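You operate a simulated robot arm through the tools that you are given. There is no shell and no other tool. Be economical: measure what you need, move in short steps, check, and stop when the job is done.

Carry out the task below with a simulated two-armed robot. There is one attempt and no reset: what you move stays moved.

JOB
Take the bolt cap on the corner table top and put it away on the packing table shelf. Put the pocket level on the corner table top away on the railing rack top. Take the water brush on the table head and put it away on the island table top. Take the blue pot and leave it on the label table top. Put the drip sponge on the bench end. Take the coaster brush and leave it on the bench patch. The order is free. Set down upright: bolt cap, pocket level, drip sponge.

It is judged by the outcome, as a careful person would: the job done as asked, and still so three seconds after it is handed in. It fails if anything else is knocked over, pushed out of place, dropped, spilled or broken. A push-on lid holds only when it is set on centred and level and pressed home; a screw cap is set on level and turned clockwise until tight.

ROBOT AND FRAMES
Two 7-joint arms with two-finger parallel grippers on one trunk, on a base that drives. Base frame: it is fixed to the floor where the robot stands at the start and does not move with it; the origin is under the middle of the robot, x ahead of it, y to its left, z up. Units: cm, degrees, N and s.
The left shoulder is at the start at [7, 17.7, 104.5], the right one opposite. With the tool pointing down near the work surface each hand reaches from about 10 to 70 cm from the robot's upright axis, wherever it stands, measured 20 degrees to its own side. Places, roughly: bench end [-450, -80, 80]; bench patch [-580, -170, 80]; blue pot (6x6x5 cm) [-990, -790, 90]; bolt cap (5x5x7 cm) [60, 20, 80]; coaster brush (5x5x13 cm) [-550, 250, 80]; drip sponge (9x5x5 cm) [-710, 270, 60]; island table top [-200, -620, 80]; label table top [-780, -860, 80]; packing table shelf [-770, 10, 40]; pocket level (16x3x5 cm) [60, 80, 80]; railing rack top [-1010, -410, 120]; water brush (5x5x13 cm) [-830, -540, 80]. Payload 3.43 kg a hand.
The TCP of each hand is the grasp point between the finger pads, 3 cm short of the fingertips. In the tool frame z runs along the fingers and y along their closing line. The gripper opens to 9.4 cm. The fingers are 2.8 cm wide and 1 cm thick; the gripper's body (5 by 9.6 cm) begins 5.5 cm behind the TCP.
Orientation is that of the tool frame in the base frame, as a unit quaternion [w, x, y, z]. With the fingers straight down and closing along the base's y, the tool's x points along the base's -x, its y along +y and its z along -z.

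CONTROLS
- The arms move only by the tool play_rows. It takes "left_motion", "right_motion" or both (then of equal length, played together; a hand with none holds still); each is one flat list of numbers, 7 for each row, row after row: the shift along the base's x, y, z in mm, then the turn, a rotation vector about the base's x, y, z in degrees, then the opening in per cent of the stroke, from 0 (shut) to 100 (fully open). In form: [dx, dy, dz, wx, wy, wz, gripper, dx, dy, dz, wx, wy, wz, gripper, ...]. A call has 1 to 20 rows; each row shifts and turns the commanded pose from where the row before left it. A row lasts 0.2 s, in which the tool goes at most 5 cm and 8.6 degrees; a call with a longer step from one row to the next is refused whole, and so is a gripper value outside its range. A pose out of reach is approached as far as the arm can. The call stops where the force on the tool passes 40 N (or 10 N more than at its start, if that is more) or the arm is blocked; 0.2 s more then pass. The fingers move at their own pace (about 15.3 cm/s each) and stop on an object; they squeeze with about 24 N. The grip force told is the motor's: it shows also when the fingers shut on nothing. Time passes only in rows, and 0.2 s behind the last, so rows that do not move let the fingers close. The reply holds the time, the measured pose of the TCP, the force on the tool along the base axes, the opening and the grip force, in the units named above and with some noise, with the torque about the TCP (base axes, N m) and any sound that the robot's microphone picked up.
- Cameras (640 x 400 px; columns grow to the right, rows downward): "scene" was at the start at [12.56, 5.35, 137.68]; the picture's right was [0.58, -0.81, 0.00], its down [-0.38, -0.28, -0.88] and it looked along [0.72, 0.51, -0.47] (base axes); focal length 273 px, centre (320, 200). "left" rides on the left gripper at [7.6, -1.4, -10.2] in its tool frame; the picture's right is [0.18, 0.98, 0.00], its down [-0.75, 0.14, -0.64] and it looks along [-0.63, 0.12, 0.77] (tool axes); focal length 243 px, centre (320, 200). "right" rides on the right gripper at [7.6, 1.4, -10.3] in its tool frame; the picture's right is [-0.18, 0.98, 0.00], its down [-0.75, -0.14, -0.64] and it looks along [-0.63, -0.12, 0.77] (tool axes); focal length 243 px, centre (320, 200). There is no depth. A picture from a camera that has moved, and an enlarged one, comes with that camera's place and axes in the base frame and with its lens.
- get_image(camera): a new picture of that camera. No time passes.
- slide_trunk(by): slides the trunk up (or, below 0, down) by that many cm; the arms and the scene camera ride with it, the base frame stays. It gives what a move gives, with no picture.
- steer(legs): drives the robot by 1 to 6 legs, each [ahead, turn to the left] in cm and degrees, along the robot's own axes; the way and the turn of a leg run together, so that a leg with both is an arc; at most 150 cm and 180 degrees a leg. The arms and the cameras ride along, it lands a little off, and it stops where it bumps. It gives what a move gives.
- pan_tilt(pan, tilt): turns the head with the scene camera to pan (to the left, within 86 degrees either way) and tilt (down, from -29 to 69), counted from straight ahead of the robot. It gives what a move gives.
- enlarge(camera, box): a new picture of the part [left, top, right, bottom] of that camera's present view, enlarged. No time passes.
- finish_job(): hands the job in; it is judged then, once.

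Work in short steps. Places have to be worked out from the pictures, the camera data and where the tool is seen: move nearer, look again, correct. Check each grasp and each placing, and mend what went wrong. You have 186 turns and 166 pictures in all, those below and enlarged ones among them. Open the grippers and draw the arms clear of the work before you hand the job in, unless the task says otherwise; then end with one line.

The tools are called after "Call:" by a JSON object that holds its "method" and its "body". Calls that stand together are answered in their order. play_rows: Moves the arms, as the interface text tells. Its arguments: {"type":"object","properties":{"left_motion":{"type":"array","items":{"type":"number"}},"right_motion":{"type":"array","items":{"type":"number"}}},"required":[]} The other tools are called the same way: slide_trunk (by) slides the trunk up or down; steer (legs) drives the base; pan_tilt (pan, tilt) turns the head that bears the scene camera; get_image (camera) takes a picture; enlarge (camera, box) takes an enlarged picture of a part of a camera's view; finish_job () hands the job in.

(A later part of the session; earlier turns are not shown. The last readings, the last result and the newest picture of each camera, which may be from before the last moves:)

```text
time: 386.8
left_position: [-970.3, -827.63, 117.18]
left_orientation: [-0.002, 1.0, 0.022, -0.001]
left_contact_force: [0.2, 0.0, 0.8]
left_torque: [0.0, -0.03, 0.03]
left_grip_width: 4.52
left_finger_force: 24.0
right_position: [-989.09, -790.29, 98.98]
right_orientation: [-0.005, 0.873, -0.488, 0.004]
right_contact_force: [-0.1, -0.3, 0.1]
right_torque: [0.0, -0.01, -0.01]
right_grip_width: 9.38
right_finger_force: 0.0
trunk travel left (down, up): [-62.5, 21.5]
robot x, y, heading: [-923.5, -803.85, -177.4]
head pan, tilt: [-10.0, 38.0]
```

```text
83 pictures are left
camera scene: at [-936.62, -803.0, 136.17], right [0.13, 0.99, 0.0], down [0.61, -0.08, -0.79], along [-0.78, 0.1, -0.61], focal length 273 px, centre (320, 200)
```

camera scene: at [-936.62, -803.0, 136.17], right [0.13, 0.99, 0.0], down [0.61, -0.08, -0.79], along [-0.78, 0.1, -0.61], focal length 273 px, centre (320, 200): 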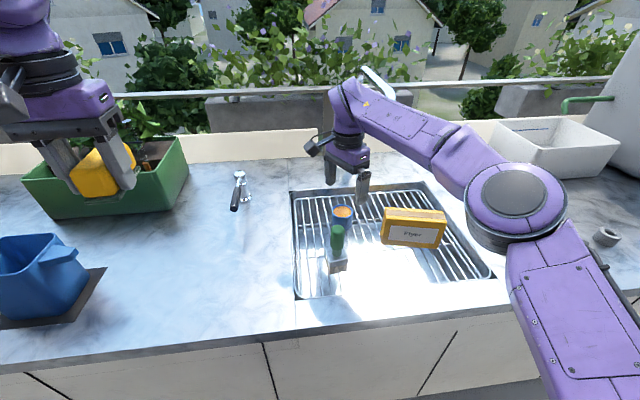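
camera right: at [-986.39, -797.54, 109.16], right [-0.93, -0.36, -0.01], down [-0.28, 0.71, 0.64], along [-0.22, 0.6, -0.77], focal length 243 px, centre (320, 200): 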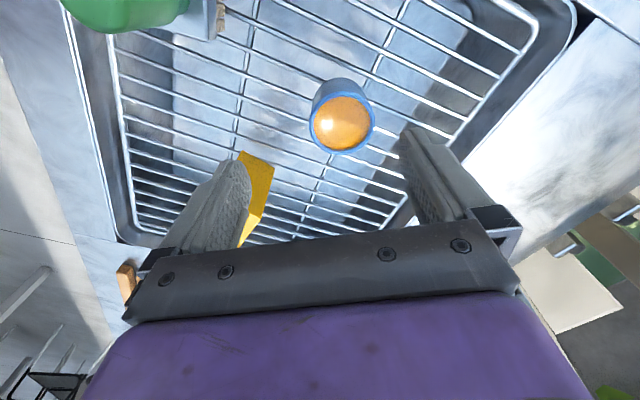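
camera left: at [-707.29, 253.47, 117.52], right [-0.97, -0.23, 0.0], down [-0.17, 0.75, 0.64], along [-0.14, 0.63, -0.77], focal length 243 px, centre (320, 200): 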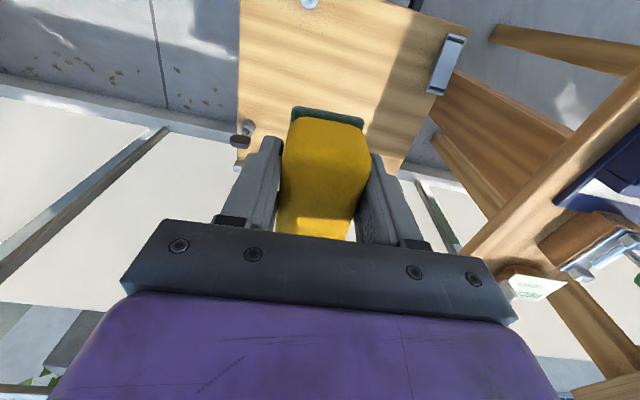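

The pot centre reads (−990.9, −790.0), rim z≈88. I shift and descend to z=88, then check.

Call:
{"method": "play_rows", "body": {"right_motion": [-9, 1.5, -25, 0, 0, 0, 100, -9, 1.5, -25, 0, 0, 0, 100, 0, 0, -25, 0, 0, 0, 100, 0, 0, -25, 0, 0, 0, 100, 0, 0, -10, 0, 0, 0, 100, 0, 0, 0, 0, 0, 0, 100]}}

Call:
{"method": "get_image", "body": {"camera": "right"}}

Call:
{"method": "enlarge", "body": {"camera": "scene", "box": [260, 120, 460, 245]}}

```text
time: 388.2
left_position: [-970.41, -827.68, 117.21]
left_orientation: [-0.002, 1.0, 0.02, -0.001]
left_contact_force: [0.0, 0.2, 0.4]
left_torque: [0.01, -0.04, 0.0]
left_grip_width: 4.55
left_finger_force: 24.2
right_position: [-991.09, -790.04, 87.76]
right_orientation: [-0.006, 0.873, -0.488, 0.004]
right_contact_force: [0.2, 1.3, 0.0]
right_torque: [-0.01, 0.03, 0.0]
right_grip_width: 9.4
right_finger_force: 0.1
trunk travel left (down, up): [-62.5, 21.5]
robot x, y, heading: [-923.52, -804.0, -177.5]
head pan, tilt: [-10.0, 38.0]
```

```text
82 pictures are left
camera right: at [-988.41, -797.45, 97.86], right [-0.93, -0.36, -0.01], down [-0.28, 0.71, 0.64], along [-0.22, 0.6, -0.77], focal length 243 px, centre (320, 200)
```

right: 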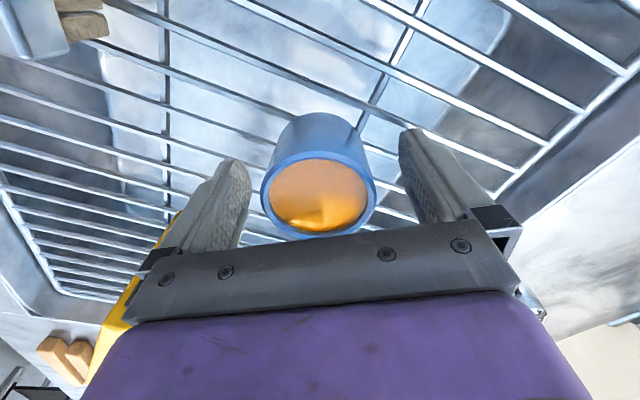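

```text
3.20 times, centred on (360, 182) of scene
camera zoom: at [-936.77, -803.07, 136.15], right [0.13, 0.99, 0.0], down [0.61, -0.08, -0.79], along [-0.78, 0.1, -0.62], focal length 874 px, centre (192, 256)
```

zoom: 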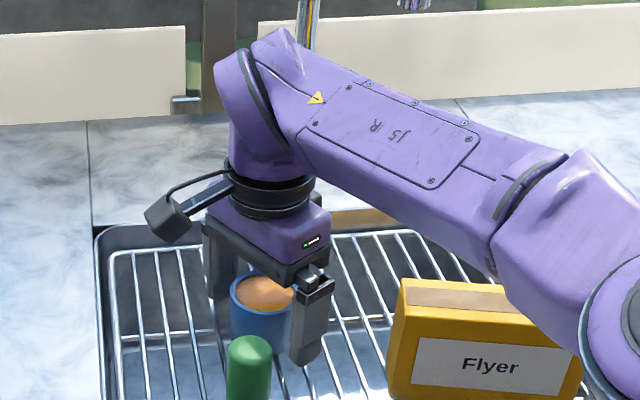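

Centred precisely; rim at z≈87.8. I lower 1.6 cm, close, and lift.

Call:
{"method": "play_rows", "body": {"right_motion": [0, 0, -8, 0, 0, 0, 100, 0, 0, -8, 0, 0, 0, 100, 0, 0, 0, 0, 0, 0, 0, 0, 0, 0, 0, 0, 0, 0, 0, 0, 0, 0, 0, 0, 0, 0, 0, 0, 0, 0, 0, 0, 0, 0, 20, 0, 0, 0, 0, 0, 0, 40, 0, 0, 0, 0, 0, 0, 40, 0, 0, 0, 0, 0, 0, 40, 0, 0, 0, 0]}}

Call:
{"method": "get_image", "body": {"camera": "right"}}

```text
time: 389.2
left_position: [-969.99, -827.82, 117.39]
left_orientation: [-0.001, 1.0, 0.021, -0.002]
left_contact_force: [-0.6, -0.2, -0.1]
left_torque: [-0.02, 0.0, 0.0]
left_grip_width: 4.55
left_finger_force: 24.1
right_position: [-991.13, -790.29, 86.78]
right_orientation: [0.0, 0.873, -0.487, 0.001]
right_contact_force: [5.1, -4.5, 12.7]
right_torque: [-0.17, 0.25, 0.17]
right_grip_width: 5.73
right_finger_force: 24.1
trunk travel left (down, up): [-62.5, 21.5]
robot x, y, heading: [-923.11, -804.09, -177.5]
head pan, tilt: [-10.0, 38.0]
stopped in row 4 (right hand): the force on the tool passed its limit (the readings are from after the stop); the commanded pose is now the measured one
```

```text
80 pictures are left
camera right: at [-988.26, -797.61, 96.93], right [-0.93, -0.36, 0.0], down [-0.28, 0.72, 0.64], along [-0.23, 0.6, -0.77], focal length 243 px, centre (320, 200)
```

right: 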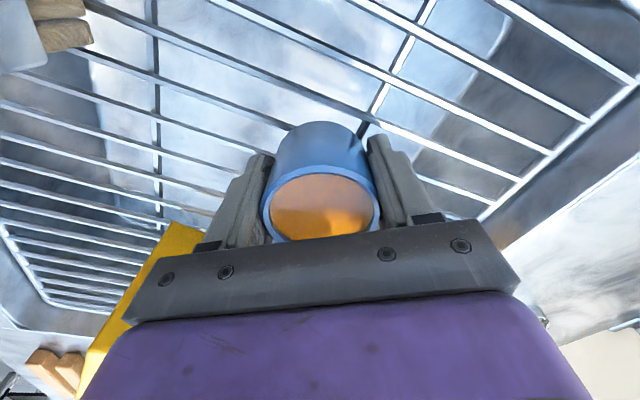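

The fingertips touched the rack while closing, but the pot is gripped (5.7 cm). I lift straight up.

Call:
{"method": "play_rows", "body": {"right_motion": [0, 0, 8, 0, 0, 0, 0, 0, 0, 20, 0, 0, 0, 0, 0, 0, 40, 0, 0, 0, 0, 0, 0, 40, 0, 0, 0, 0, 0, 0, 40, 0, 0, 0, 0, 0, 0, 40, 0, 0, 0, 0, 40, 0, 10, 0, 0, 0, 0, 40, 0, 10, 0, 0, 0, 0, 40, 0, 0, 0, 0, 0, 0]}}

Call:
{"method": "get_image", "body": {"camera": "right"}}

Call:
{"method": "get_image", "body": {"camera": "scene"}}

```text
time: 391.2
left_position: [-970.5, -827.78, 117.19]
left_orientation: [-0.002, 1.0, 0.022, 0.0]
left_contact_force: [-0.6, -0.1, 0.2]
left_torque: [0.0, -0.03, -0.03]
left_grip_width: 4.55
left_finger_force: 24.4
right_position: [-989.4, -791.7, 105.27]
right_orientation: [-0.003, 0.873, -0.488, 0.003]
right_contact_force: [-0.5, -0.2, -1.6]
right_torque: [0.01, -0.02, -0.01]
right_grip_width: 5.71
right_finger_force: 24.2
right hand out of reach, approached as far as the arm can: row 5, 6, 7, 8, 9
trunk travel left (down, up): [-62.5, 21.5]
robot x, y, heading: [-923.19, -804.03, -177.2]
head pan, tilt: [-10.0, 38.0]
```

```text
79 pictures are left
camera right: at [-986.63, -799.07, 115.51], right [-0.93, -0.36, -0.01], down [-0.28, 0.71, 0.64], along [-0.23, 0.6, -0.77], focal length 243 px, centre (320, 200)
```

right: 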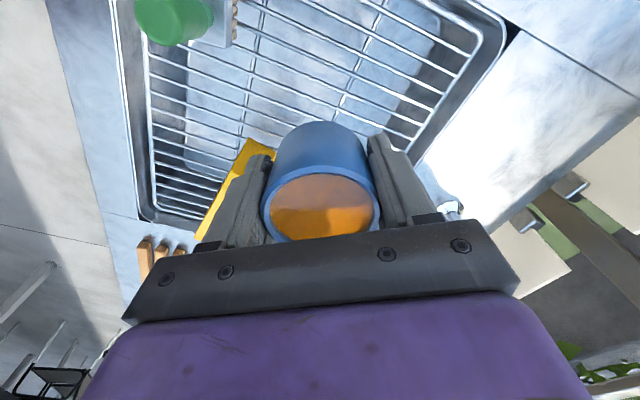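

```text
78 pictures are left
camera scene: at [-936.83, -803.07, 136.14], right [0.13, 0.99, 0.0], down [0.61, -0.08, -0.79], along [-0.78, 0.1, -0.62], focal length 273 px, centre (320, 200)
```

scene: 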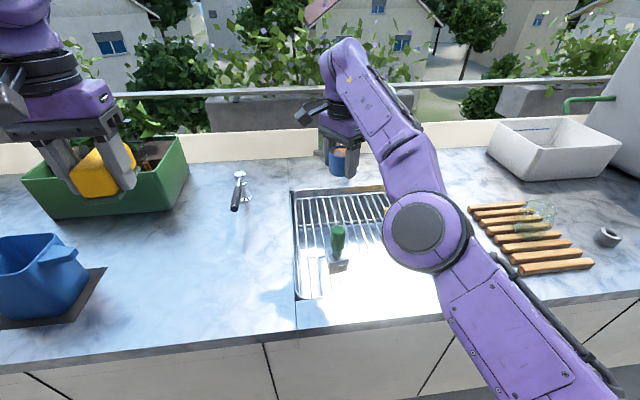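

Pot is clear. I back away from the counter and turn around toward the label table.

Call:
{"method": "steer", "body": {"legs": [[-30, 0], [0, 150]]}}

Call:
{"method": "pan_tilt", "body": {"pan": 0, "tilt": 22}}

Call:
{"method": "get_image", "body": {"camera": "scene"}}

```text
time: 399.6
left_position: [-840.46, -801.4, 117.19]
left_orientation: [0.0, 0.201, 0.98, -0.002]
left_contact_force: [-0.9, 0.6, -0.5]
left_torque: [0.01, 0.02, 0.03]
left_grip_width: 4.54
left_finger_force: 23.8
right_position: [-838.8, -842.16, 105.34]
right_orientation: [-0.003, 0.669, 0.744, -0.003]
right_contact_force: [-0.4, 0.1, -2.1]
right_torque: [0.02, -0.02, 0.02]
right_grip_width: 5.74
right_finger_force: 24.6
trunk travel left (down, up): [-62.5, 21.5]
robot x, y, heading: [-893.02, -802.63, -23.0]
head pan, tilt: [-10.0, 38.0]
```

```text
time: 400.4
left_position: [-840.5, -801.48, 117.25]
left_orientation: [-0.001, 0.201, 0.98, -0.002]
left_contact_force: [0.9, 0.1, -1.0]
left_torque: [-0.02, 0.02, 0.0]
left_grip_width: 4.54
left_finger_force: 23.9
right_position: [-838.87, -842.01, 105.31]
right_orientation: [-0.003, 0.669, 0.743, -0.002]
right_contact_force: [1.0, -0.4, -1.9]
right_torque: [0.0, 0.02, 0.01]
right_grip_width: 5.75
right_finger_force: 23.5
trunk travel left (down, up): [-62.5, 21.5]
robot x, y, heading: [-893.17, -802.32, -22.8]
head pan, tilt: [0.0, 22.0]
```

```text
77 pictures are left
camera scene: at [-879.89, -808.09, 138.66], right [-0.39, -0.92, 0.0], down [-0.35, 0.15, -0.93], along [0.85, -0.36, -0.38], focal length 273 px, centre (320, 200)
```

scene: 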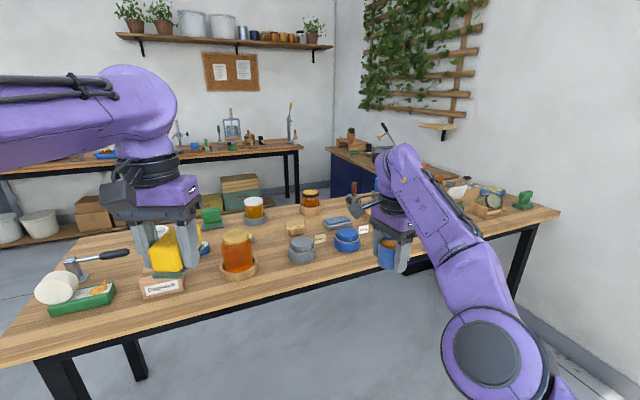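

The label table front edge is x≈−815. I reposition to about (−865, −863) facing it and look for a free spot.

Call:
{"method": "steer", "body": {"legs": [[0, -42], [64, 0], [0, 65]]}}

Call:
{"method": "pan_tilt", "body": {"pan": 0, "tilt": 38}}

Call:
{"method": "get_image", "body": {"camera": "scene"}}

```text
time: 408.8
left_position: [-817.6, -840.93, 117.24]
left_orientation: [0.001, 0.015, 1.0, -0.002]
left_contact_force: [-0.1, 0.3, 0.4]
left_torque: [0.01, 0.02, 0.02]
left_grip_width: 4.54
left_finger_force: 24.1
right_position: [-801.1, -878.25, 105.32]
right_orientation: [-0.002, 0.519, 0.855, -0.003]
right_contact_force: [0.2, 0.6, -0.3]
right_torque: [-0.01, 0.01, 0.02]
right_grip_width: 5.76
right_finger_force: 24.0
trunk travel left (down, up): [-62.5, 21.5]
robot x, y, heading: [-866.19, -861.45, -1.5]
head pan, tilt: [0.0, 22.0]
```

```text
time: 409.5
left_position: [-817.6, -840.98, 117.26]
left_orientation: [0.001, 0.015, 1.0, -0.001]
left_contact_force: [0.7, 0.2, 0.0]
left_torque: [0.03, -0.02, 0.02]
left_grip_width: 4.54
left_finger_force: 24.6
right_position: [-801.24, -878.2, 105.34]
right_orientation: [-0.003, 0.518, 0.855, -0.003]
right_contact_force: [0.4, -0.1, -1.4]
right_torque: [-0.04, 0.01, -0.01]
right_grip_width: 5.75
right_finger_force: 24.5
trunk travel left (down, up): [-62.5, 21.5]
robot x, y, heading: [-866.32, -861.11, -1.4]
head pan, tilt: [0.0, 38.0]
```

```text
76 pictures are left
camera scene: at [-852.38, -861.68, 136.15], right [-0.03, -1.0, 0.0], down [-0.62, 0.02, -0.79], along [0.79, -0.02, -0.62], focal length 273 px, centre (320, 200)
```

scene: 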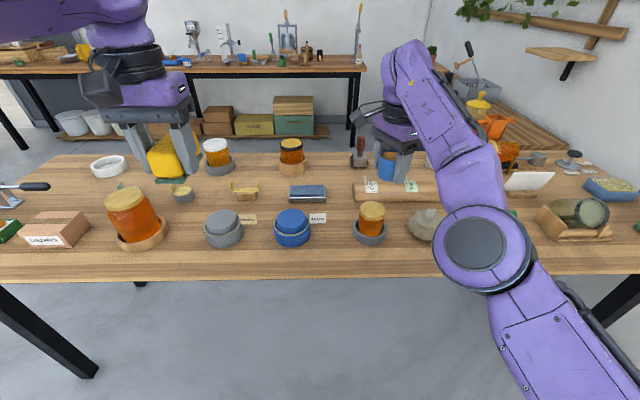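

There's a front gap between the blue tin and the small honey jar; I target (−803, −866). I move the pot there at height and look with the wrist camera.

Call:
{"method": "play_rows", "body": {"right_motion": [-5, 30, 0, 0, 0, 0, 0, -5, 30, 0, 0, 0, 0, 0, -4, 30, 0, 0, 0, 0, 0, -4, 32, 0, 0, 0, 0, 0, 0, 0, -30, 0, 0, 0, 0, 0, 0, -40, 0, 0, 0, 0, 0, 0, 0, 0, 0, 0, 0]}}

Call:
{"method": "get_image", "body": {"camera": "right"}}

Call:
{"method": "get_image", "body": {"camera": "scene"}}

```text
time: 411.1
left_position: [-817.63, -840.89, 117.19]
left_orientation: [0.001, 0.015, 1.0, -0.002]
left_contact_force: [0.4, 0.3, 0.8]
left_torque: [0.01, 0.01, 0.03]
left_grip_width: 4.54
left_finger_force: 23.9
right_position: [-804.54, -864.65, 98.27]
right_orientation: [-0.002, 0.519, 0.855, -0.002]
right_contact_force: [0.2, 0.0, -1.4]
right_torque: [0.01, 0.0, 0.01]
right_grip_width: 5.76
right_finger_force: 24.0
right hand out of reach, approached as far as the arm can: row 3, 4
trunk travel left (down, up): [-62.5, 21.5]
robot x, y, heading: [-866.31, -861.49, -1.3]
head pan, tilt: [0.0, 38.0]
```

```text
75 pictures are left
camera right: at [-806.71, -857.29, 108.37], right [0.96, 0.29, -0.01], down [0.23, -0.73, 0.64], along [0.18, -0.62, -0.77], focal length 243 px, centre (320, 200)
```

right: 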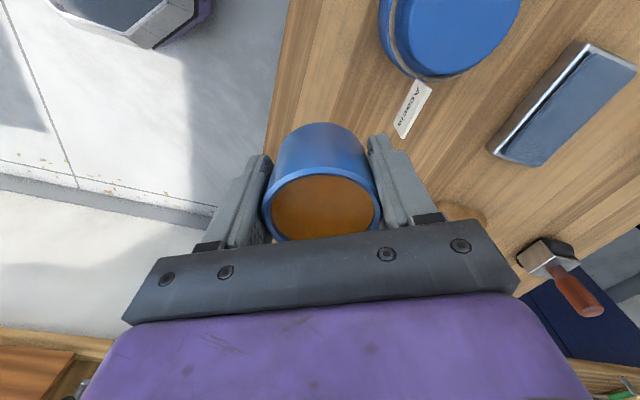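

```text
74 pictures are left
camera scene: at [-852.48, -861.57, 136.16], right [-0.02, -1.0, 0.0], down [-0.62, 0.01, -0.79], along [0.79, -0.02, -0.62], focal length 273 px, centre (320, 200)
```

scene: 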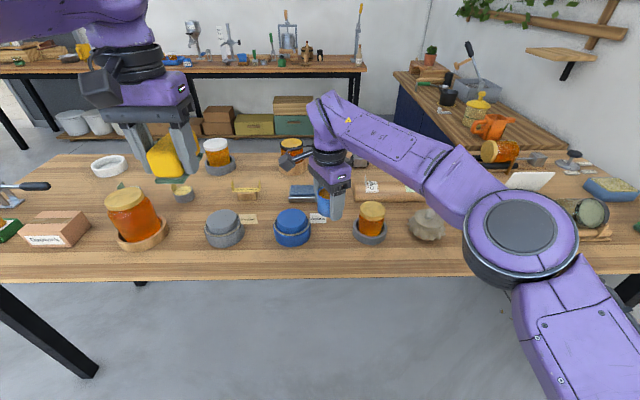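

The edge is at x≈−809.3; spot is clear. I shift to (−802.5, −866) and lower to z≈85.5.

Call:
{"method": "play_rows", "body": {"right_motion": [10, -7, -25, 0, 0, 0, 0, 10, -7, -25, 0, 0, 0, 0, 0, 0, -30, 0, 0, 0, 0, 0, 0, -30, 0, 0, 0, 0, 0, 0, -15, 0, 0, 0, 0, 0, 0, -3, 0, 0, 0, 0, 0, 0, 0, 0, 0, 0, 0]}}

Call:
{"method": "enlarge", "body": {"camera": "scene", "box": [250, 170, 410, 270]}}

```text
time: 412.7
left_position: [-817.56, -840.98, 117.14]
left_orientation: [0.001, 0.015, 1.0, -0.002]
left_contact_force: [0.2, -0.1, -0.3]
left_torque: [-0.02, 0.02, 0.0]
left_grip_width: 4.54
left_finger_force: 23.9
right_position: [-802.62, -866.31, 85.45]
right_orientation: [-0.003, 0.518, 0.855, -0.003]
right_contact_force: [-0.2, 0.0, -1.5]
right_torque: [-0.01, 0.03, 0.02]
right_grip_width: 5.74
right_finger_force: 23.3
trunk travel left (down, up): [-62.5, 21.5]
robot x, y, heading: [-866.39, -861.38, -1.5]
head pan, tilt: [0.0, 38.0]
```

```text
4.00 times, centred on (330, 220) of scene
camera zoom: at [-852.38, -861.66, 136.15], right [-0.03, -1.0, 0.0], down [-0.62, 0.02, -0.79], along [0.79, -0.02, -0.62], focal length 1093 px, centre (280, 120)
```

zoom: 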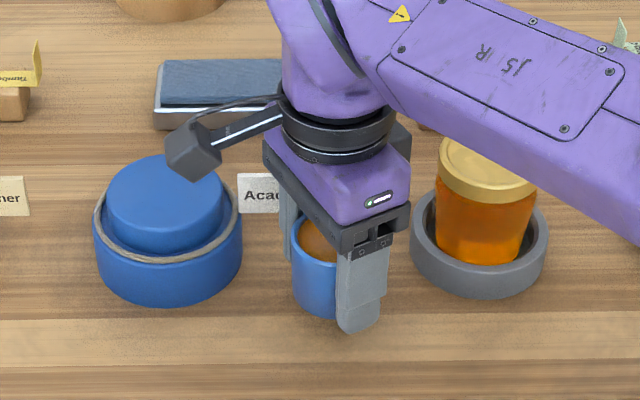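

Clear all round. I go down in small steps to contact.

Call:
{"method": "play_rows", "body": {"right_motion": [0, 0, -5, 0, 0, 0, 0, 0, 0, -3, 0, 0, 0, 0, 0, 0, -3, 0, 0, 0, 0, 0, 0, -2, 0, 0, 0, 0, 0, 0, 0, 0, 0, 0, 0]}}

```text
time: 413.9
left_position: [-817.49, -841.08, 117.07]
left_orientation: [0.001, 0.015, 1.0, -0.002]
left_contact_force: [0.3, 0.4, -0.3]
left_torque: [0.01, 0.02, -0.02]
left_grip_width: 4.53
left_finger_force: 24.3
right_position: [-802.58, -866.02, 84.08]
right_orientation: [-0.002, 0.519, 0.855, -0.003]
right_contact_force: [-0.5, 0.0, -0.4]
right_torque: [-0.02, -0.04, 0.05]
right_grip_width: 5.74
right_finger_force: 23.6
trunk travel left (down, up): [-62.5, 21.5]
robot x, y, heading: [-866.52, -861.32, -1.5]
head pan, tilt: [0.0, 38.0]
```

Call:
{"method": "play_rows", "body": {"right_motion": [0, 0, -2, 0, 0, 0, 0, 0, 0, -2, 0, 0, 0, 0, 0, 0, -2, 0, 0, 0, 0, 0, 0, 0, 0, 0, 0, 0]}}

Call:
{"method": "enlarge", "body": {"camera": "scene", "box": [250, 170, 410, 270]}}

```text
time: 414.9
left_position: [-817.51, -841.04, 117.16]
left_orientation: [0.001, 0.015, 1.0, -0.002]
left_contact_force: [-0.1, -0.8, -1.3]
left_torque: [-0.01, 0.02, 0.0]
left_grip_width: 4.56
left_finger_force: 24.4
right_position: [-802.65, -866.14, 83.49]
right_orientation: [-0.002, 0.519, 0.855, -0.004]
right_contact_force: [0.6, 0.4, -0.3]
right_torque: [-0.01, 0.04, 0.01]
right_grip_width: 5.7
right_finger_force: 23.9
trunk travel left (down, up): [-62.5, 21.5]
robot x, y, heading: [-866.28, -861.7, -1.5]
head pan, tilt: [0.0, 38.0]
```

```text
4.00 times, centred on (330, 220) of scene
camera zoom: at [-852.39, -861.66, 136.15], right [-0.03, -1.0, 0.0], down [-0.62, 0.02, -0.79], along [0.79, -0.02, -0.62], focal length 1093 px, centre (280, 120)
```

zoom: 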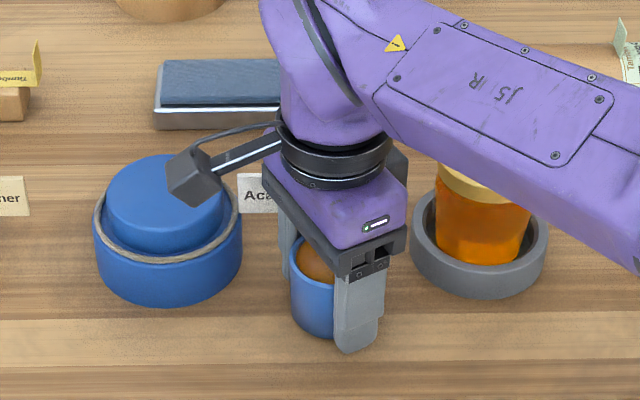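

Call:
{"method": "play_rows", "body": {"right_motion": [0, 0, -1.5, 0, 0, 0, 0, 0, 0, -1.5, 0, 0, 0, 0, 0, 0, 0, 0, 0, 0, 0]}}

```text
time: 415.7
left_position: [-817.51, -841.05, 117.24]
left_orientation: [0.001, 0.015, 1.0, -0.001]
left_contact_force: [0.0, 0.0, -0.4]
left_torque: [0.01, 0.01, -0.02]
left_grip_width: 4.53
left_finger_force: 24.1
right_position: [-802.65, -866.14, 83.2]
right_orientation: [-0.002, 0.518, 0.855, -0.004]
right_contact_force: [-0.1, 0.0, -2.3]
right_torque: [0.02, 0.05, -0.01]
right_grip_width: 5.71
right_finger_force: 23.8
trunk travel left (down, up): [-62.5, 21.5]
robot x, y, heading: [-865.96, -861.61, -1.5]
head pan, tilt: [0.0, 38.0]
```

Call:
{"method": "play_rows", "body": {"right_motion": [0, 0, -1.5, 0, 0, 0, 0, 0, 0, -1.5, 0, 0, 0, 0, 0, 0, 0, 0, 0, 0, 0]}}

```text
time: 416.5
left_position: [-817.66, -840.94, 117.21]
left_orientation: [0.001, 0.015, 1.0, -0.001]
left_contact_force: [-0.6, 0.5, -0.1]
left_torque: [0.01, 0.02, -0.01]
left_grip_width: 4.54
left_finger_force: 23.9
right_position: [-802.59, -866.15, 82.94]
right_orientation: [-0.002, 0.518, 0.855, -0.002]
right_contact_force: [4.0, -0.3, 10.1]
right_torque: [0.19, -0.3, -0.09]
right_grip_width: 5.73
right_finger_force: 24.1
trunk travel left (down, up): [-62.5, 21.5]
robot x, y, heading: [-865.99, -861.38, -1.6]
head pan, tilt: [0.0, 38.0]
```

Contact (10 N). Release gently and rise.

Call:
{"method": "play_rows", "body": {"right_motion": [0, 0, 1, 0, 0, 0, 0, 0, 0, 0, 0, 0, 0, 72, 0, 0, 0, 0, 0, 0, 80, 0, 0, 15, 0, 0, 0, 80, 0, 0, 30, 0, 0, 0, 80, 0, 0, 40, 0, 0, 0, 80, 0, 0, 40, 0, 0, 0, 80, 0, 0, 40, 0, 0, 0, 80, -30, 0, 30, 0, 0, 0, 100, -30, 0, 30, 0, 0, 0, 100]}}

Call:
{"method": "get_image", "body": {"camera": "scene"}}

```text
time: 418.7
left_position: [-817.71, -841.03, 117.35]
left_orientation: [0.0, 0.014, 1.0, -0.002]
left_contact_force: [-0.3, 0.0, -0.8]
left_torque: [0.01, -0.02, 0.01]
left_grip_width: 4.55
left_finger_force: 24.1
right_position: [-808.82, -866.05, 105.47]
right_orientation: [-0.001, 0.519, 0.855, -0.003]
right_contact_force: [-0.3, -1.5, 0.1]
right_torque: [0.01, -0.06, 0.0]
right_grip_width: 9.4
right_finger_force: 0.0
trunk travel left (down, up): [-62.5, 21.5]
robot x, y, heading: [-866.31, -861.51, -1.2]
head pan, tilt: [0.0, 38.0]
```

```text
71 pictures are left
camera scene: at [-852.59, -861.66, 136.17], right [-0.03, -1.0, 0.0], down [-0.61, 0.02, -0.79], along [0.79, -0.02, -0.61], focal length 273 px, centre (320, 200)
```

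scene: 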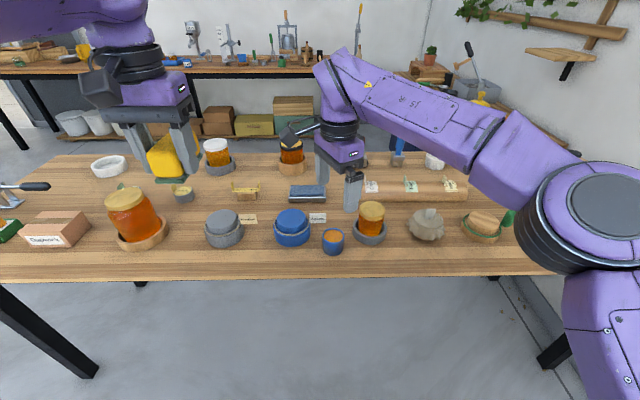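

Pot placed on the label table. Next the water brush: I back off, drive north to the dining table's south-west corner and look.

Call:
{"method": "steer", "body": {"legs": [[-27, 0], [0, 91.3], [130, 0], [128, 0], [0, -35]]}}

Call:
{"method": "pan_tilt", "body": {"pan": -10, "tilt": 35}}

Call:
{"method": "get_image", "body": {"camera": "scene"}}

```text
time: 438.3
left_position: [-885.49, -551.94, 117.12]
left_orientation: [0.001, -0.465, 0.886, -0.001]
left_contact_force: [0.0, 1.1, -0.3]
left_torque: [-0.01, 0.0, 0.0]
left_grip_width: 4.56
left_finger_force: 23.3
right_position: [-859.67, -558.12, 105.3]
right_orientation: [-0.001, 0.048, 0.999, -0.003]
right_contact_force: [-0.3, 1.2, 0.3]
right_torque: [-0.02, 0.0, 0.02]
right_grip_width: 9.36
right_finger_force: 0.1
trunk travel left (down, up): [-62.5, 21.5]
robot x, y, heading: [-895.05, -603.51, 55.5]
head pan, tilt: [0.0, 38.0]
```

```text
time: 439.0
left_position: [-885.59, -552.08, 117.21]
left_orientation: [0.001, -0.465, 0.885, -0.002]
left_contact_force: [0.9, -0.5, -0.8]
left_torque: [-0.02, -0.03, -0.02]
left_grip_width: 4.51
left_finger_force: 23.5
right_position: [-859.7, -558.11, 105.28]
right_orientation: [0.0, 0.048, 0.999, -0.003]
right_contact_force: [-1.0, -0.1, 0.5]
right_torque: [0.02, 0.0, 0.0]
right_grip_width: 9.4
right_finger_force: 0.1
trunk travel left (down, up): [-62.5, 21.5]
robot x, y, heading: [-895.07, -603.89, 55.7]
head pan, tilt: [-10.0, 35.0]
```

```text
70 pictures are left
camera scene: at [-885.78, -593.44, 136.6], right [0.72, -0.7, 0.0], down [-0.4, -0.41, -0.82], along [0.57, 0.59, -0.57], focal length 273 px, centre (320, 200)
```

scene: 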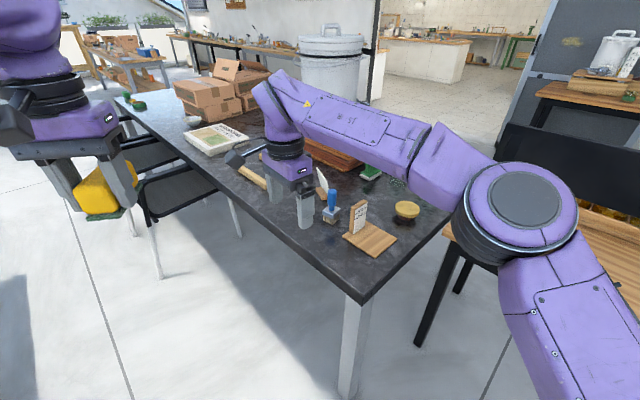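

Water brush (blue handle) at about (−836, −547). I step closer and look with the wrist camera.

Call:
{"method": "steer", "body": {"legs": [[0, -11], [17, 0], [0, 16]]}}

Call:
{"method": "get_image", "body": {"camera": "right"}}

Call:
{"method": "get_image", "body": {"camera": "scene"}}

```text
time: 442.1
left_position: [-877.73, -539.43, 117.27]
left_orientation: [0.002, -0.502, 0.865, -0.001]
left_contact_force: [-0.5, 0.5, 0.1]
left_torque: [0.0, 0.02, -0.01]
left_grip_width: 4.54
left_finger_force: 24.3
right_position: [-851.4, -543.22, 105.34]
right_orientation: [0.0, 0.005, 1.0, -0.002]
right_contact_force: [-0.4, 0.0, 0.3]
right_torque: [-0.02, -0.01, 0.0]
right_grip_width: 9.41
right_finger_force: 0.1
trunk travel left (down, up): [-62.5, 21.5]
robot x, y, heading: [-882.85, -591.82, 60.5]
head pan, tilt: [-10.0, 35.0]
```

```text
69 pictures are left
camera right: at [-859.05, -541.76, 115.5], right [0.19, 0.98, -0.01], down [0.75, -0.14, 0.64], along [0.63, -0.13, -0.77], focal length 243 px, centre (320, 200)
```

right: 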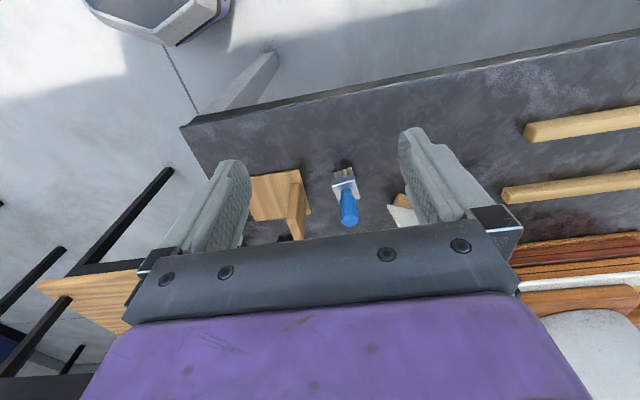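

```text
68 pictures are left
camera scene: at [-874.48, -580.72, 136.61], right [0.77, -0.64, 0.0], down [-0.36, -0.44, -0.82], along [0.52, 0.63, -0.57], focal length 273 px, centre (320, 200)
```

scene: 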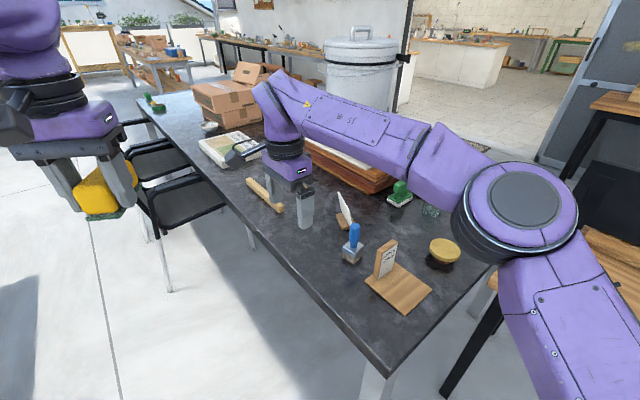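

Handle top is at (−831, −542.8, 88); the table is at z≈75. I move over with reduced opening and descend partway.

Call:
{"method": "play_rows", "body": {"right_motion": [34, 1, -15, 0, 0, 0, 65, 34, 1, -15, 0, 0, 0, 65, 34, 1, -15, 0, 0, 0, 65, 34, 1, -15, 0, 0, 0, 65, 34, 0, -20, 0, 0, 0, 65, 34, 0, -20, 0, 0, 0, 65, 0, 0, 0, 0, 0, 0, 65]}}

Call:
{"method": "get_image", "body": {"camera": "right"}}

```text
time: 443.8
left_position: [-877.85, -539.42, 117.11]
left_orientation: [0.002, -0.503, 0.864, -0.001]
left_contact_force: [-0.3, 0.1, 0.4]
left_torque: [-0.01, 0.01, 0.01]
left_grip_width: 4.56
left_finger_force: 23.8
right_position: [-830.97, -542.82, 95.32]
right_orientation: [0.0, 0.005, 1.0, -0.002]
right_contact_force: [0.9, 0.5, 0.2]
right_torque: [-0.02, -0.03, -0.02]
right_grip_width: 6.1
right_finger_force: 0.1
trunk travel left (down, up): [-62.5, 21.5]
robot x, y, heading: [-882.57, -591.84, 60.5]
head pan, tilt: [-10.0, 35.0]
```

```text
67 pictures are left
camera right: at [-838.54, -541.33, 105.49], right [0.19, 0.98, -0.01], down [0.75, -0.14, 0.64], along [0.63, -0.13, -0.77], focal length 243 px, centre (320, 200)
```

right: 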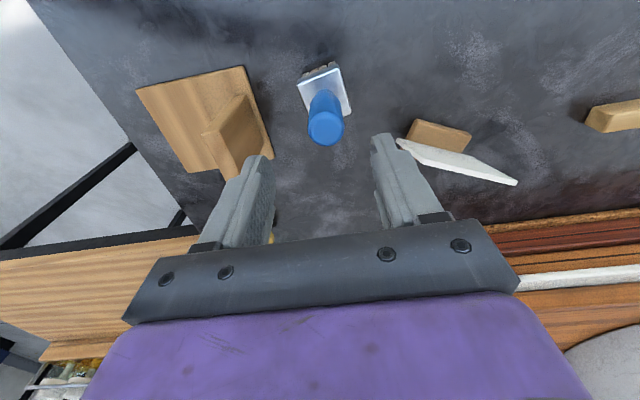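

Lined up. Descend to z=85, close, and lift.

Call:
{"method": "play_rows", "body": {"right_motion": [0, 2, -30, 0, 0, 0, 65, 0, 1, -30, 0, 0, 0, 65, 0, 0, -25, 0, 0, 0, 65, 0, 0, -18, 0, 0, 0, 65, 0, 0, 0, 0, 0, 0, 65, 0, 0, 0, 0, 0, 0, 0, 0, 0, 0, 0, 0, 0, 0, 0, 0, 0, 0, 0, 0, 0, 0, 0, 20, 0, 0, 0, 0, 0, 0, 40, 0, 0, 0, 0, 0, 0, 40, 0, 0, 0, 0, 0, 0, 40, 0, 0, 0, 0, 0, 0, 40, 0, 0, 0, 0, -20, -10, 30, 0, 0, 0, 0, -40, -20, 0, 0, 0, 0, 0]}}

Call:
{"method": "get_image", "body": {"camera": "right"}}

```text
time: 446.9
left_position: [-877.99, -539.59, 117.3]
left_orientation: [0.002, -0.502, 0.865, 0.0]
left_contact_force: [0.0, -0.4, 0.1]
left_torque: [0.01, -0.01, 0.01]
left_grip_width: 4.57
left_finger_force: 24.1
right_position: [-838.56, -546.04, 104.46]
right_orientation: [-0.001, 0.005, 1.0, -0.003]
right_contact_force: [-0.5, -0.4, 0.2]
right_torque: [0.01, 0.02, 0.0]
right_grip_width: 3.0
right_finger_force: 23.9
right hand out of reach, approached as far as the arm can: row 12, 13
trunk travel left (down, up): [-62.5, 21.5]
robot x, y, heading: [-882.89, -592.2, 60.7]
head pan, tilt: [-10.0, 35.0]
```

```text
66 pictures are left
camera right: at [-846.18, -544.6, 114.56], right [0.19, 0.98, 0.0], down [0.75, -0.15, 0.64], along [0.63, -0.13, -0.77], focal length 243 px, centre (320, 200)
```

right: 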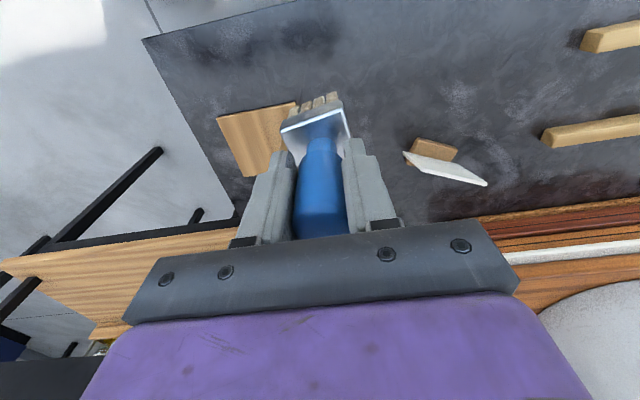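

Water brush held (3.0 cm). I back off and take the known clear route north around the dining table.

Call:
{"method": "steer", "body": {"legs": [[-60, 0], [0, 31.5], [150, 0], [150, 0], [122, 0], [0, -89]]}}

Call:
{"method": "pan_tilt", "body": {"pan": -15, "tilt": 20}}

Call:
{"method": "get_image", "body": {"camera": "scene"}}

```text
time: 475.2
left_position: [-873.7, -202.03, 117.16]
left_orientation: [0.0, -0.014, 1.0, -0.002]
left_contact_force: [0.6, 0.5, -0.6]
left_torque: [-0.03, 0.03, -0.01]
left_grip_width: 4.55
left_finger_force: 23.6
right_position: [-858.96, -238.82, 104.3]
right_orientation: [-0.002, 0.494, 0.87, -0.001]
right_contact_force: [0.6, 0.2, -1.0]
right_torque: [0.05, 0.0, -0.01]
right_grip_width: 2.92
right_finger_force: 24.4
trunk travel left (down, up): [-62.5, 21.5]
robot x, y, heading: [-921.27, -224.99, 1.9]
head pan, tilt: [-10.0, 35.0]
```

```text
time: 476.0
left_position: [-873.77, -201.96, 117.18]
left_orientation: [0.0, -0.014, 1.0, -0.002]
left_contact_force: [-0.2, 0.7, 0.1]
left_torque: [-0.02, -0.01, -0.02]
left_grip_width: 4.52
left_finger_force: 24.0
right_position: [-859.04, -238.81, 104.28]
right_orientation: [-0.001, 0.495, 0.869, -0.003]
right_contact_force: [0.1, -0.2, -1.1]
right_torque: [0.01, 0.0, 0.01]
right_grip_width: 2.92
right_finger_force: 24.3
trunk travel left (down, up): [-62.5, 21.5]
robot x, y, heading: [-921.09, -225.07, 1.7]
head pan, tilt: [-15.0, 20.0]
```

```text
65 pictures are left
camera scene: at [-906.88, -226.97, 138.98], right [-0.23, -0.97, 0.0], down [-0.33, 0.08, -0.94], along [0.91, -0.21, -0.34], focal length 273 px, centre (320, 200)
```

scene: 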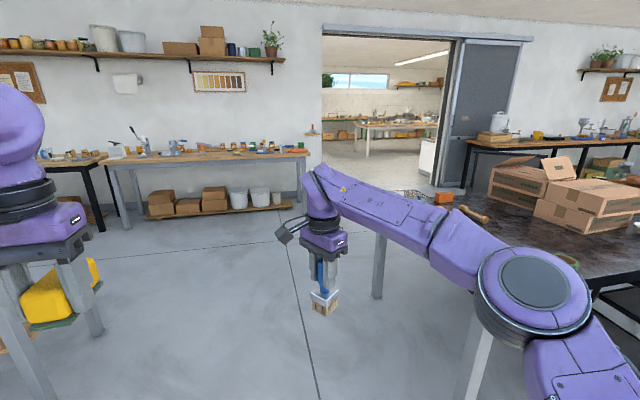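

Clear path to the door. I drive east, then down to the doorway and face it.

Call:
{"method": "steer", "body": {"legs": [[140, 0], [122, 0], [0, -81], [150, 0], [35, 0], [0, 79.3]]}}

Call:
{"method": "pan_tilt", "body": {"pan": 0, "tilt": 15}}

Call:
{"method": "get_image", "body": {"camera": "scene"}}

```text
time: 504.9
left_position: [-564.75, -368.15, 117.21]
left_orientation: [0.001, -0.04, 0.999, -0.002]
left_contact_force: [-0.3, -0.4, 0.0]
left_torque: [0.01, 0.03, 0.01]
left_grip_width: 4.56
left_finger_force: 24.1
right_position: [-548.24, -404.1, 104.29]
right_orientation: [-0.002, 0.471, 0.882, -0.003]
right_contact_force: [0.3, 1.2, -0.6]
right_torque: [0.03, -0.01, 0.01]
right_grip_width: 2.91
right_finger_force: 23.9
trunk travel left (down, up): [-62.5, 21.5]
robot x, y, heading: [-611.09, -393.94, 5.0]
head pan, tilt: [-15.0, 20.0]
```

```text
time: 505.6
left_position: [-564.85, -368.17, 117.17]
left_orientation: [0.001, -0.04, 0.999, -0.002]
left_contact_force: [0.3, 0.0, 0.4]
left_torque: [0.04, 0.02, 0.0]
left_grip_width: 4.54
left_finger_force: 24.2
right_position: [-548.23, -404.27, 104.34]
right_orientation: [-0.002, 0.471, 0.882, -0.002]
right_contact_force: [-0.1, 0.3, -0.9]
right_torque: [0.01, -0.03, 0.01]
right_grip_width: 2.87
right_finger_force: 24.5
trunk travel left (down, up): [-62.5, 21.5]
robot x, y, heading: [-611.08, -393.47, 4.8]
head pan, tilt: [0.0, 15.0]
```

```text
64 pictures are left
camera scene: at [-596.49, -392.48, 139.8], right [0.08, -1.0, 0.0], down [-0.26, -0.02, -0.97], along [0.96, 0.08, -0.26], focal length 273 px, centre (320, 200)
```

scene: 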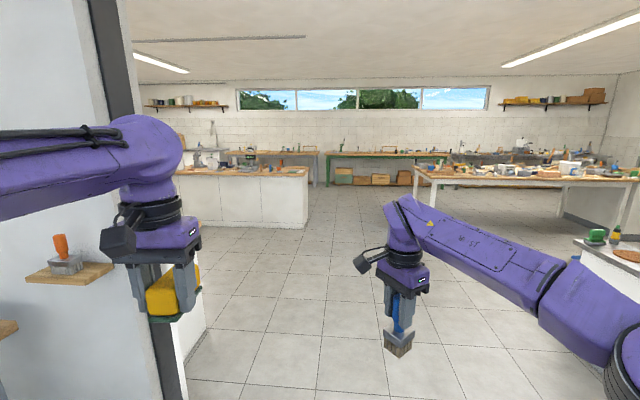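

Through the door into the workshop, then south beside the island table.

Call:
{"method": "steer", "body": {"legs": [[150, 0], [128, 0], [0, -95], [150, 0], [0, 50]]}}

Call:
{"method": "pan_tilt", "body": {"pan": 0, "tilt": 25}}

Call:
{"method": "get_image", "body": {"camera": "scene"}}

```text
time: 532.5
left_position: [-295.32, -537.23, 117.26]
left_orientation: [0.0, 0.377, 0.926, -0.002]
left_contact_force: [0.3, 0.0, -0.7]
left_torque: [-0.03, 0.0, -0.01]
left_grip_width: 4.54
left_finger_force: 24.5
right_position: [-311.53, -573.56, 104.37]
right_orientation: [-0.003, 0.794, 0.608, -0.001]
right_contact_force: [-0.3, -0.1, 0.2]
right_torque: [0.05, 0.0, 0.02]
right_grip_width: 2.89
right_finger_force: 24.3
trunk travel left (down, up): [-62.5, 21.5]
robot x, y, heading: [-345.07, -518.99, -44.1]
head pan, tilt: [0.0, 15.0]
```

```text
time: 533.2
left_position: [-295.35, -537.31, 117.26]
left_orientation: [-0.001, 0.377, 0.926, -0.002]
left_contact_force: [0.0, -0.3, -0.5]
left_torque: [-0.01, 0.02, 0.01]
left_grip_width: 4.55
left_finger_force: 23.7
right_position: [-311.66, -573.61, 104.4]
right_orientation: [-0.003, 0.794, 0.607, -0.002]
right_contact_force: [-0.1, 0.2, -1.5]
right_torque: [0.0, -0.04, -0.01]
right_grip_width: 2.87
right_finger_force: 23.6
trunk travel left (down, up): [-62.5, 21.5]
robot x, y, heading: [-344.95, -519.69, -44.1]
head pan, tilt: [0.0, 25.0]
```

```text
63 pictures are left
camera scene: at [-334.51, -529.24, 138.19], right [-0.69, -0.72, 0.0], down [-0.3, 0.29, -0.91], along [0.65, -0.63, -0.42], focal length 273 px, centre (320, 200)
```

scene: 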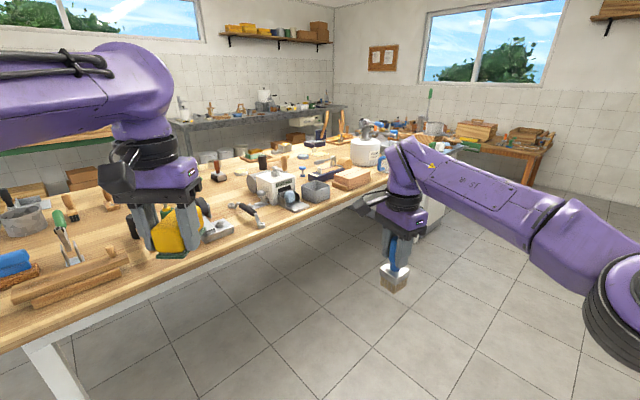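

Call:
{"method": "steer", "body": {"legs": [[0, -44], [58, 0], [0, 88]]}}

Call:
{"method": "pan_tilt", "body": {"pan": 0, "tilt": 30}}

Call:
{"method": "get_image", "body": {"camera": "scene"}}

```text
time: 542.2
left_position: [-295.36, -555.67, 117.3]
left_orientation: [0.001, 0.006, 1.0, -0.002]
left_contact_force: [0.3, -0.3, 0.4]
left_torque: [0.0, -0.01, -0.02]
left_grip_width: 4.54
left_finger_force: 24.1
right_position: [-282.07, -593.17, 104.28]
right_orientation: [-0.002, 0.512, 0.859, -0.001]
right_contact_force: [-0.1, -0.1, -1.3]
right_torque: [0.0, -0.03, -0.02]
right_grip_width: 2.91
right_finger_force: 23.9
trunk travel left (down, up): [-62.5, 21.5]
robot x, y, heading: [-343.83, -576.91, -0.4]
head pan, tilt: [0.0, 25.0]
```

```text
time: 542.9
left_position: [-295.45, -555.75, 117.25]
left_orientation: [0.001, 0.006, 1.0, -0.002]
left_contact_force: [0.5, 0.3, -0.1]
left_torque: [-0.01, 0.01, -0.01]
left_grip_width: 4.52
left_finger_force: 23.6
right_position: [-282.07, -593.3, 104.32]
right_orientation: [-0.001, 0.512, 0.859, -0.002]
right_contact_force: [0.3, 0.5, -1.4]
right_torque: [-0.05, 0.01, 0.0]
right_grip_width: 2.9
right_finger_force: 24.1
trunk travel left (down, up): [-62.5, 21.5]
robot x, y, heading: [-343.88, -576.87, -0.5]
head pan, tilt: [0.0, 30.0]
```

```text
62 pictures are left
camera scene: at [-329.39, -577.01, 137.39], right [-0.01, -1.0, 0.0], down [-0.5, 0.0, -0.87], along [0.87, -0.01, -0.5], focal length 273 px, centre (320, 200)
```

scene: 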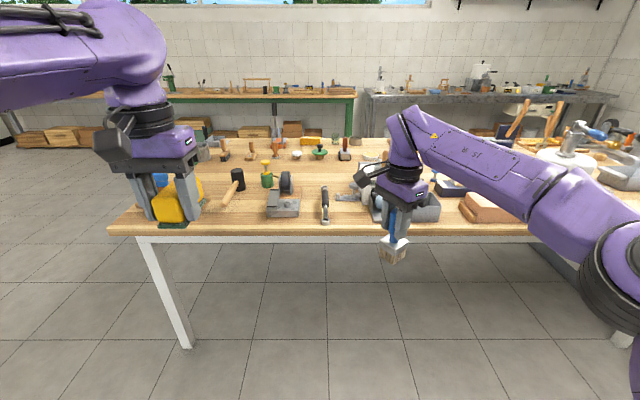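

Call:
{"method": "enlarge", "body": {"camera": "scene", "box": [190, 130, 510, 240]}}

```text
2.00 times, centred on (350, 185) of scene
camera zoom: at [-329.39, -577.01, 137.39], right [-0.01, -1.0, 0.0], down [-0.5, 0.0, -0.87], along [0.87, -0.01, -0.5], focal length 546 px, centre (260, 230)
```

zoom: 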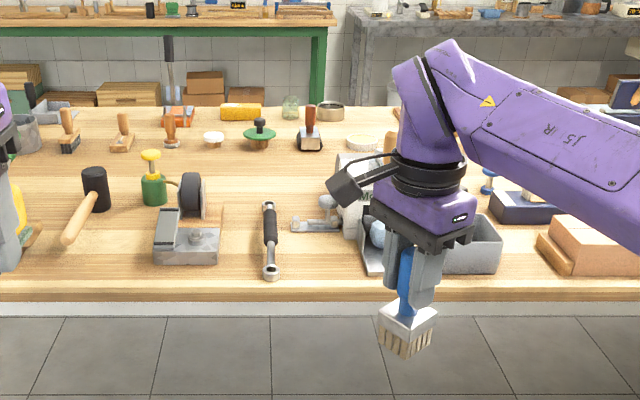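

A free front spot lies between the ratchet and the grinder at about (−243, −589.5). I raise the trunk 10 cm for clearance and drive in.

Call:
{"method": "slide_trunk", "body": {"by": 10}}

Call:
{"method": "steer", "body": {"legs": [[36, 0]]}}

Call:
{"method": "get_image", "body": {"camera": "right"}}

Call:
{"method": "get_image", "body": {"camera": "scene"}}

```text
time: 544.2
left_position: [-295.38, -555.75, 127.18]
left_orientation: [0.001, 0.006, 1.0, -0.002]
left_contact_force: [0.3, -0.4, 0.3]
left_torque: [-0.02, -0.02, -0.01]
left_grip_width: 4.56
left_finger_force: 23.9
right_position: [-282.1, -593.33, 114.26]
right_orientation: [-0.001, 0.512, 0.859, -0.002]
right_contact_force: [0.5, -0.1, -0.2]
right_torque: [0.0, 0.02, -0.01]
right_grip_width: 2.9
right_finger_force: 24.1
trunk travel left (down, up): [-72.5, 11.5]
robot x, y, heading: [-343.31, -577.12, -0.5]
head pan, tilt: [0.0, 30.0]
```

```text
time: 546.6
left_position: [-259.27, -556.45, 127.19]
left_orientation: [0.002, 0.01, 1.0, -0.001]
left_contact_force: [-0.1, -0.4, 0.2]
left_torque: [-0.01, -0.02, 0.0]
left_grip_width: 4.52
left_finger_force: 23.9
right_position: [-246.02, -593.96, 114.36]
right_orientation: [-0.002, 0.515, 0.857, -0.002]
right_contact_force: [0.4, 0.1, -0.1]
right_torque: [0.02, 0.0, 0.02]
right_grip_width: 2.89
right_finger_force: 24.4
trunk travel left (down, up): [-72.5, 11.5]
robot x, y, heading: [-307.47, -577.44, -0.9]
head pan, tilt: [0.0, 30.0]
```

```text
60 pictures are left
camera right: at [-248.25, -586.65, 124.5], right [0.95, 0.3, 0.0], down [0.23, -0.73, 0.64], along [0.19, -0.61, -0.77], focal length 243 px, centre (320, 200)
```

right: 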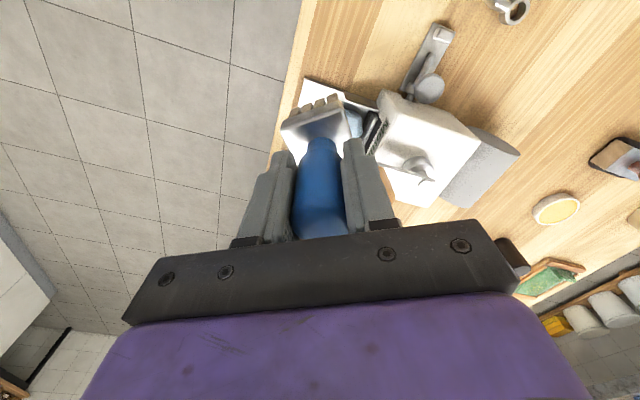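

```text
59 pictures are left
camera scene: at [-293.29, -577.51, 147.4], right [-0.01, -1.0, 0.0], down [-0.5, 0.01, -0.87], along [0.87, -0.01, -0.5], focal length 273 px, centre (320, 200)
```

scene: 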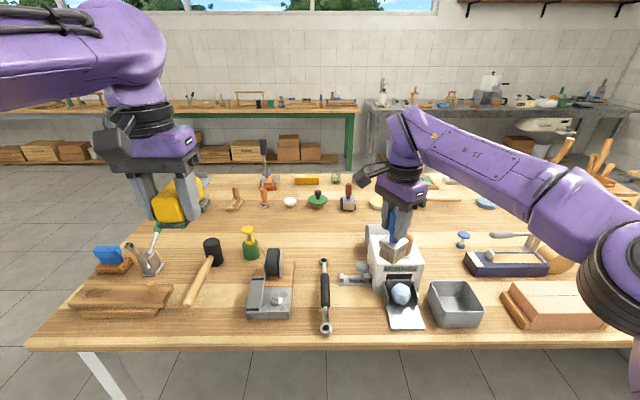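

The spot (−240.5, −589.5) is clear. I align above it and lower to just above the table.

Call:
{"method": "play_rows", "body": {"right_motion": [18, 15, 0, 0, 0, 0, 0, 18, 15, 0, 0, 0, 0, 0, 19, 15, 0, 0, 0, 0, 0, 0, 0, -40, 0, 0, 0, 0, 0, 0, -40, 0, 0, 0, 0, 0, 0, -40, 0, 0, 0, 0, 0, 0, -40, 0, 0, 0, 0, 0, 0, -40, 0, 0, 0, 0, 0, 0, -20, 0, 0, 0, 0, 0, 0, 0, 0, 0, 0, 0]}}

Call:
{"method": "get_image", "body": {"camera": "scene"}}

Call:
{"method": "get_image", "body": {"camera": "right"}}

```text
time: 548.8
left_position: [-259.05, -556.52, 127.22]
left_orientation: [0.001, 0.009, 1.0, -0.002]
left_contact_force: [-0.1, 0.7, 0.1]
left_torque: [0.05, 0.04, 0.01]
left_grip_width: 4.55
left_finger_force: 23.7
right_position: [-242.38, -590.91, 92.26]
right_orientation: [-0.002, 0.514, 0.858, -0.002]
right_contact_force: [-0.4, -0.3, -0.6]
right_torque: [-0.01, -0.02, 0.02]
right_grip_width: 2.91
right_finger_force: 23.6
right hand out of reach, approached as far as the arm can: row 3
trunk travel left (down, up): [-72.5, 11.5]
robot x, y, heading: [-307.66, -577.5, -0.8]
head pan, tilt: [0.0, 30.0]
```

```text
58 pictures are left
camera scene: at [-293.2, -577.51, 147.39], right [-0.01, -1.0, 0.0], down [-0.5, 0.01, -0.87], along [0.87, -0.01, -0.5], focal length 273 px, centre (320, 200)
```

scene: 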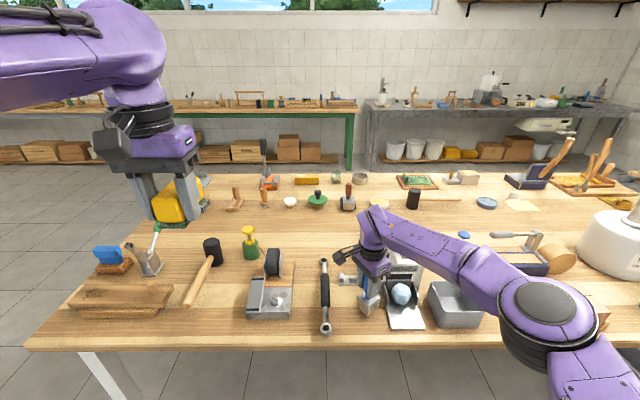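

```text
57 pictures are left
camera right: at [-244.59, -583.55, 102.35], right [0.95, 0.3, -0.01], down [0.23, -0.73, 0.64], along [0.19, -0.61, -0.77], focal length 243 px, centre (320, 200)
```

right: 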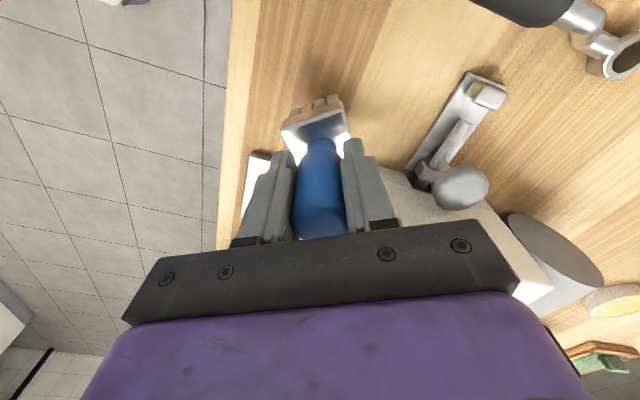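

Clear of the grinder tray by ~3 cm; I nudge 8 mm north and lower to contact.

Call:
{"method": "play_rows", "body": {"right_motion": [4, 8, -5, 0, 0, 0, 0, 0, 0, -8, 0, 0, 0, 0, 0, 0, -3, 0, 0, 0, 0, 0, 0, -2, 0, 0, 0, 0, 0, 0, -2, 0, 0, 0, 0, 0, 0, 0, 0, 0, 0, 0]}}

```text
time: 550.2
left_position: [-258.92, -556.36, 127.23]
left_orientation: [0.002, 0.01, 1.0, -0.001]
left_contact_force: [-0.3, 0.3, -0.4]
left_torque: [-0.02, -0.03, -0.01]
left_grip_width: 4.56
left_finger_force: 23.5
right_position: [-241.96, -590.22, 90.36]
right_orientation: [-0.002, 0.514, 0.858, 0.0]
right_contact_force: [-0.3, -0.7, -1.0]
right_torque: [0.01, 0.02, -0.02]
right_grip_width: 2.9
right_finger_force: 24.2
trunk travel left (down, up): [-72.5, 11.5]
robot x, y, heading: [-306.96, -577.21, -0.9]
head pan, tilt: [0.0, 30.0]
```

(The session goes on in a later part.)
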